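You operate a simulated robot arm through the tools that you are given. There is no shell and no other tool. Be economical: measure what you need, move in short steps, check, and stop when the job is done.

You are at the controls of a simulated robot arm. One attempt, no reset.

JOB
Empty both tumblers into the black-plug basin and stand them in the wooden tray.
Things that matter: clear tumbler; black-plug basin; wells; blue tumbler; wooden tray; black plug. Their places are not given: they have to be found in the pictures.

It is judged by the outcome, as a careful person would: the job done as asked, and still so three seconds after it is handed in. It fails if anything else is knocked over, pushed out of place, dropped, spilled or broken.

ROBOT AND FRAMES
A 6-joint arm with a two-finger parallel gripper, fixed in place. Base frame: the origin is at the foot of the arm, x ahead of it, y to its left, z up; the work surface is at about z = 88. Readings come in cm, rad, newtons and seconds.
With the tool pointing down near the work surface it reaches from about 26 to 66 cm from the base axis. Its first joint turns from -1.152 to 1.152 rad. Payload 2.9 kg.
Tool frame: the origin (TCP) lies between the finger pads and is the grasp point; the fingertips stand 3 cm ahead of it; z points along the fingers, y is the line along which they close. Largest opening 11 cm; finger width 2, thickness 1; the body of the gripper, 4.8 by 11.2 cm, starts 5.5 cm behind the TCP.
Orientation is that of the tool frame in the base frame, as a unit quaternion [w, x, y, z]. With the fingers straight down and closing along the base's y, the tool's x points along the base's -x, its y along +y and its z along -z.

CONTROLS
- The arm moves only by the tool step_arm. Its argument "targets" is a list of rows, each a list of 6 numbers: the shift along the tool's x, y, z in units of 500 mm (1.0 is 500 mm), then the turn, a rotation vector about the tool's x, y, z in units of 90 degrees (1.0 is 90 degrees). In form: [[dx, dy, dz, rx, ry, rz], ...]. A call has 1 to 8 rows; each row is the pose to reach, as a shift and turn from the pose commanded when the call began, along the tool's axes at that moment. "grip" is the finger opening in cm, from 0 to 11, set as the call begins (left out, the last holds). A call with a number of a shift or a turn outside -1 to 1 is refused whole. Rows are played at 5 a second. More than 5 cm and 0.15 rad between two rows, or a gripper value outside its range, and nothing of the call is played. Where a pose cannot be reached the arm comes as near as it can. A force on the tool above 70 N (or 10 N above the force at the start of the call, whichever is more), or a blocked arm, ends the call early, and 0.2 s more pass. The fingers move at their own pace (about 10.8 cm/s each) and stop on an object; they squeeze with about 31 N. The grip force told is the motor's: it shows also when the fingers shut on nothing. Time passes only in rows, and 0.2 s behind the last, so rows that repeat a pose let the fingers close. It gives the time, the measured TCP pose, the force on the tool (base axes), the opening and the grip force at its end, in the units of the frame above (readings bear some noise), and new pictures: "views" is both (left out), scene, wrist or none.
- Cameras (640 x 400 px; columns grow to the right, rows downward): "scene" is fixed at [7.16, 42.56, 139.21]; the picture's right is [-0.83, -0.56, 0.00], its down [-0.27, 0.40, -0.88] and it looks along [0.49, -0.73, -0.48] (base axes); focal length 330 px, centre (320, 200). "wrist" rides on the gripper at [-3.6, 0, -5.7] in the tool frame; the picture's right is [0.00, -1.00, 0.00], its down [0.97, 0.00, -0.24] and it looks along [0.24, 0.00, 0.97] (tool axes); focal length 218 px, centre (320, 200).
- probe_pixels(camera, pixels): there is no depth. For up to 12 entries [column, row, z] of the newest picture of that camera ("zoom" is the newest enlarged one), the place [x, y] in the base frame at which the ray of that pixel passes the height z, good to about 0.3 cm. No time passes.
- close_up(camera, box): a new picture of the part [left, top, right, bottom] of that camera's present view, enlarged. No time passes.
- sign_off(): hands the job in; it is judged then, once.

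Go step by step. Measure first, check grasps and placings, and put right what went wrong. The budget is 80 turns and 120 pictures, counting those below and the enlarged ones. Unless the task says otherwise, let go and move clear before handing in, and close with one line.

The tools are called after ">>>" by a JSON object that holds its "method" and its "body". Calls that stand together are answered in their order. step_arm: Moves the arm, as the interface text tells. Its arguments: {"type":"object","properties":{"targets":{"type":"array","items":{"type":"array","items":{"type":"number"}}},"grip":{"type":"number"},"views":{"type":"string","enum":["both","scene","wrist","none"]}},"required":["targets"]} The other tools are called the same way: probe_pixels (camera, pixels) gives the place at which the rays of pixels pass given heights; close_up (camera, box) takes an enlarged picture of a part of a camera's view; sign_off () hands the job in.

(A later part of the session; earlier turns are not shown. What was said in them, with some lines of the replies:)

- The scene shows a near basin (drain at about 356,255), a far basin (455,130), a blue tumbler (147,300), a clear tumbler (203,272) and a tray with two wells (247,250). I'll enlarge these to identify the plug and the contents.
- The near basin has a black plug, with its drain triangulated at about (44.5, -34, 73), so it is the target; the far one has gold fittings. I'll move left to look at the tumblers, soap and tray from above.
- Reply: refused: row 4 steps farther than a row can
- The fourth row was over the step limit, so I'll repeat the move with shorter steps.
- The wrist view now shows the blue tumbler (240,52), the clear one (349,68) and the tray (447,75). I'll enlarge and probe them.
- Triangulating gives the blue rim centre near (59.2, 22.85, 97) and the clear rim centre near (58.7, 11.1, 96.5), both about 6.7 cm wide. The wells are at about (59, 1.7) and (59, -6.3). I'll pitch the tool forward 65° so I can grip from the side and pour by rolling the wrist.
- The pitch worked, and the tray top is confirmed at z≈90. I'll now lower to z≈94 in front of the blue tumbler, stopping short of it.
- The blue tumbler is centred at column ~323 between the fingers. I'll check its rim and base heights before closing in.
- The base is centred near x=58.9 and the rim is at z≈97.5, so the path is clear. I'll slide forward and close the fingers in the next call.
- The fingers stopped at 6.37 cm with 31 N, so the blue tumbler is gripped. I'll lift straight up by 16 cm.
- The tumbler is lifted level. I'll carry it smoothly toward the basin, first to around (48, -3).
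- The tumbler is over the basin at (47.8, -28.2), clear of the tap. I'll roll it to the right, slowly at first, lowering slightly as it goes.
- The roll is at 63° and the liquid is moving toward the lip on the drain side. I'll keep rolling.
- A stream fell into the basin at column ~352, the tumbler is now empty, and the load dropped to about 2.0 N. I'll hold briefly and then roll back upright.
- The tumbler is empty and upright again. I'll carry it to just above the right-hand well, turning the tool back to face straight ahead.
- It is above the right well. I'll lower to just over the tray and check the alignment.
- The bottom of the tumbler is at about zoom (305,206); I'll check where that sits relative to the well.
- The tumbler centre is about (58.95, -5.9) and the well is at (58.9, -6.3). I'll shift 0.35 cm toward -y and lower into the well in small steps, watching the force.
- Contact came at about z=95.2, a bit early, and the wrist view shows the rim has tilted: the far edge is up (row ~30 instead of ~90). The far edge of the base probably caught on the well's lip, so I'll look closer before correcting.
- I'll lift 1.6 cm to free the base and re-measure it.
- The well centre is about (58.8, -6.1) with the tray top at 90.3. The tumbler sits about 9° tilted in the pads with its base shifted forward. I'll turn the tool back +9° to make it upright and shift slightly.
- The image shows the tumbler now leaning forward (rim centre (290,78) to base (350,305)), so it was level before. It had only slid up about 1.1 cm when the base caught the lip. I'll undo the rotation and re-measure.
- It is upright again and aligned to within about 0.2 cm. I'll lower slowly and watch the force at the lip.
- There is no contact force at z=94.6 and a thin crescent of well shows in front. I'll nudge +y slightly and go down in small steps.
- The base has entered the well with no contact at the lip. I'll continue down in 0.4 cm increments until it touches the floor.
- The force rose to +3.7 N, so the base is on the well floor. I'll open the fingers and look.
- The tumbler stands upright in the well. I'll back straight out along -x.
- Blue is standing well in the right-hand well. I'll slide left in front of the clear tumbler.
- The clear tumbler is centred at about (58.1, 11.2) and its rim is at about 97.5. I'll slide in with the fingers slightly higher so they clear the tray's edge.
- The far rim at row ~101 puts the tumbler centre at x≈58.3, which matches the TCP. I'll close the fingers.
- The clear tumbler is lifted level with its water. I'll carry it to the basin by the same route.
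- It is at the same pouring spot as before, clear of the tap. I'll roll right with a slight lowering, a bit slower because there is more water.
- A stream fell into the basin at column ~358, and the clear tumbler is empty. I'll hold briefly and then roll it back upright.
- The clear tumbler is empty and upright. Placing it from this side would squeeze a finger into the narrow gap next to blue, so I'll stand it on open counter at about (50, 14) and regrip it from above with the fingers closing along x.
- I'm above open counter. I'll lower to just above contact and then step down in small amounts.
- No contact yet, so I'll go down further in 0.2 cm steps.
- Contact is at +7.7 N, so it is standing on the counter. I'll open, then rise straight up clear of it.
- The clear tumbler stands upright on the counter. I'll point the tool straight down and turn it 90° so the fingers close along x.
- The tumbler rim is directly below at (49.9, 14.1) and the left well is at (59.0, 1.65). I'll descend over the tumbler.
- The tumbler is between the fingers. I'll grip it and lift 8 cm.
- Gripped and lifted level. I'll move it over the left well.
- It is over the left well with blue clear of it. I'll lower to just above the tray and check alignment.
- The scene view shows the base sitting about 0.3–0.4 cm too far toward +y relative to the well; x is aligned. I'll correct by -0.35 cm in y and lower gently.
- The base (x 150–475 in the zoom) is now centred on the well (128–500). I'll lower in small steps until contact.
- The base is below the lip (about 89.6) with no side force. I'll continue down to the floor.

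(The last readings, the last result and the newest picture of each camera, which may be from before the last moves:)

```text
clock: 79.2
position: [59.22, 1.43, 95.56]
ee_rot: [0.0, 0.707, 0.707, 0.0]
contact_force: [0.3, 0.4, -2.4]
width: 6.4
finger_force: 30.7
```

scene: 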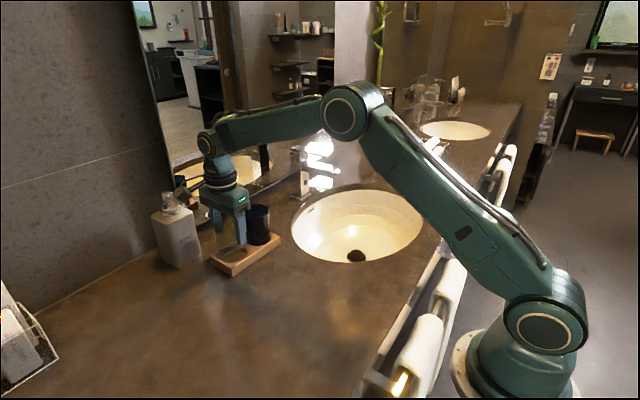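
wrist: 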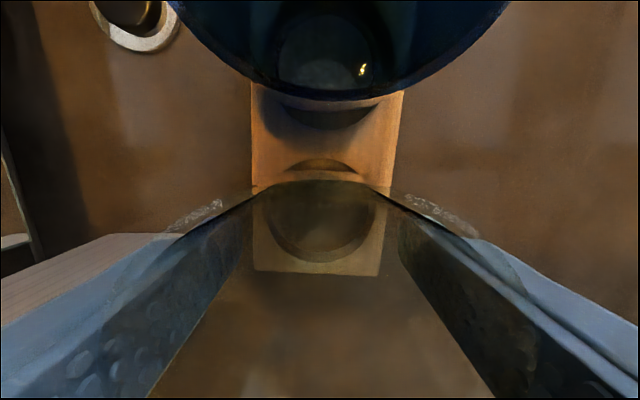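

>>> {"method": "step_arm", "body": {"targets": [[0, 0, 0.004, 0, 0, 0], [0, 0, 0.004, 0, 0, 0]], "views": "none"}}

```text
clock: 79.8
position: [59.21, 1.4, 95.58]
ee_rot: [-0.001, 0.707, 0.707, 0.0]
contact_force: [0.2, 0.3, -0.5]
width: 6.4
finger_force: 30.7
```

The force is starting to unload, so I'll take one more small step.

>>> {"method": "step_arm", "body": {"targets": [[0, 0, 0.003, 0, 0, 0], [0, 0, 0.003, 0, 0, 0]], "views": "none"}}

```text
clock: 80.4
position: [59.13, 1.39, 95.37]
ee_rot: [0.002, 0.707, 0.707, 0.002]
contact_force: [0.8, -0.3, 8.9]
width: 6.38
finger_force: 31.3
```

The tumbler is on the floor of the well (+8.9 N). I'll release and rise straight up.

>>> {"method": "step_arm", "body": {"targets": [[0, 0, 0, 0, 0, 0], [0, 0, 0, 0, 0, 0], [0, 0, 0, 0, 0, 0]], "grip": 8.6, "views": "none"}}

>>> {"method": "step_arm", "body": {"targets": [[0, 0, -0.02, 0, 0, 0], [0, 0, -0.07, 0, 0, 0], [0, 0, -0.14, 0, 0, 0], [0, 0, -0.22, 0, 0, 0], [0, 0, -0.3, 0, 0, 0], [0, 0, -0.38, 0, 0, 0], [0, 0, -0.42, 0, 0, 0]], "views": "both"}}

>>> {"method": "close_up", "body": {"camera": "scene", "box": [180, 190, 308, 270]}}

```text
clock: 81.2
position: [58.98, 1.28, 95.27]
ee_rot: [0.0, 0.707, 0.707, 0.0]
contact_force: [0.9, 0.1, 0.4]
width: 8.58
finger_force: 0.1
```

```text
clock: 82.8
position: [59.03, 1.66, 116.24]
ee_rot: [0.0, 0.707, 0.707, 0.0]
contact_force: [0.5, 0.0, 0.9]
width: 8.63
finger_force: 0.0
```

scene: 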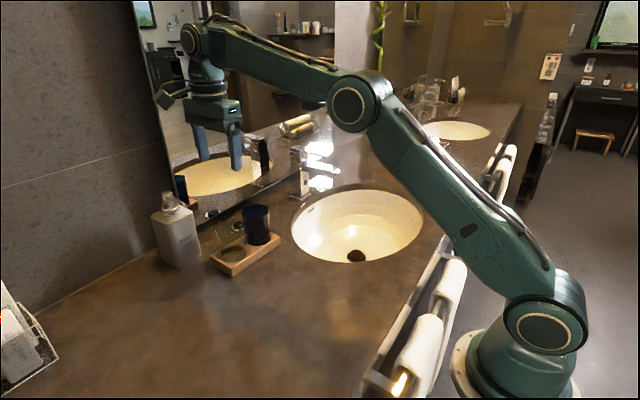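
wrist: 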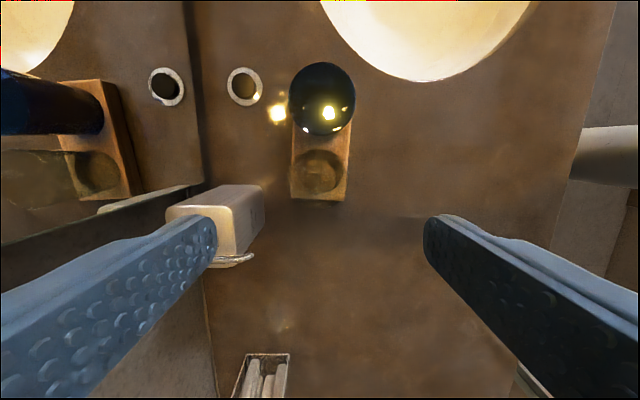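

```text
5.00 times, centred on (244, 230) of scene
```

zoom: 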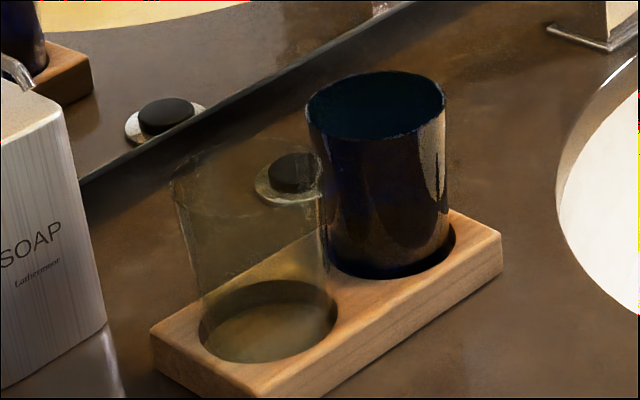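

Both tumblers stand upright in the two wells, both empty, with the soap and tray undisturbed and the arm clear. I'll hand in the job.

>>> {"method": "sign_off", "body": {}}

```text
The job is handed in.
```

Both tumblers were emptied into the black-plug basin and now stand upright in the wells of the wooden tray, with no spill or disturbance visible in the last pictures.
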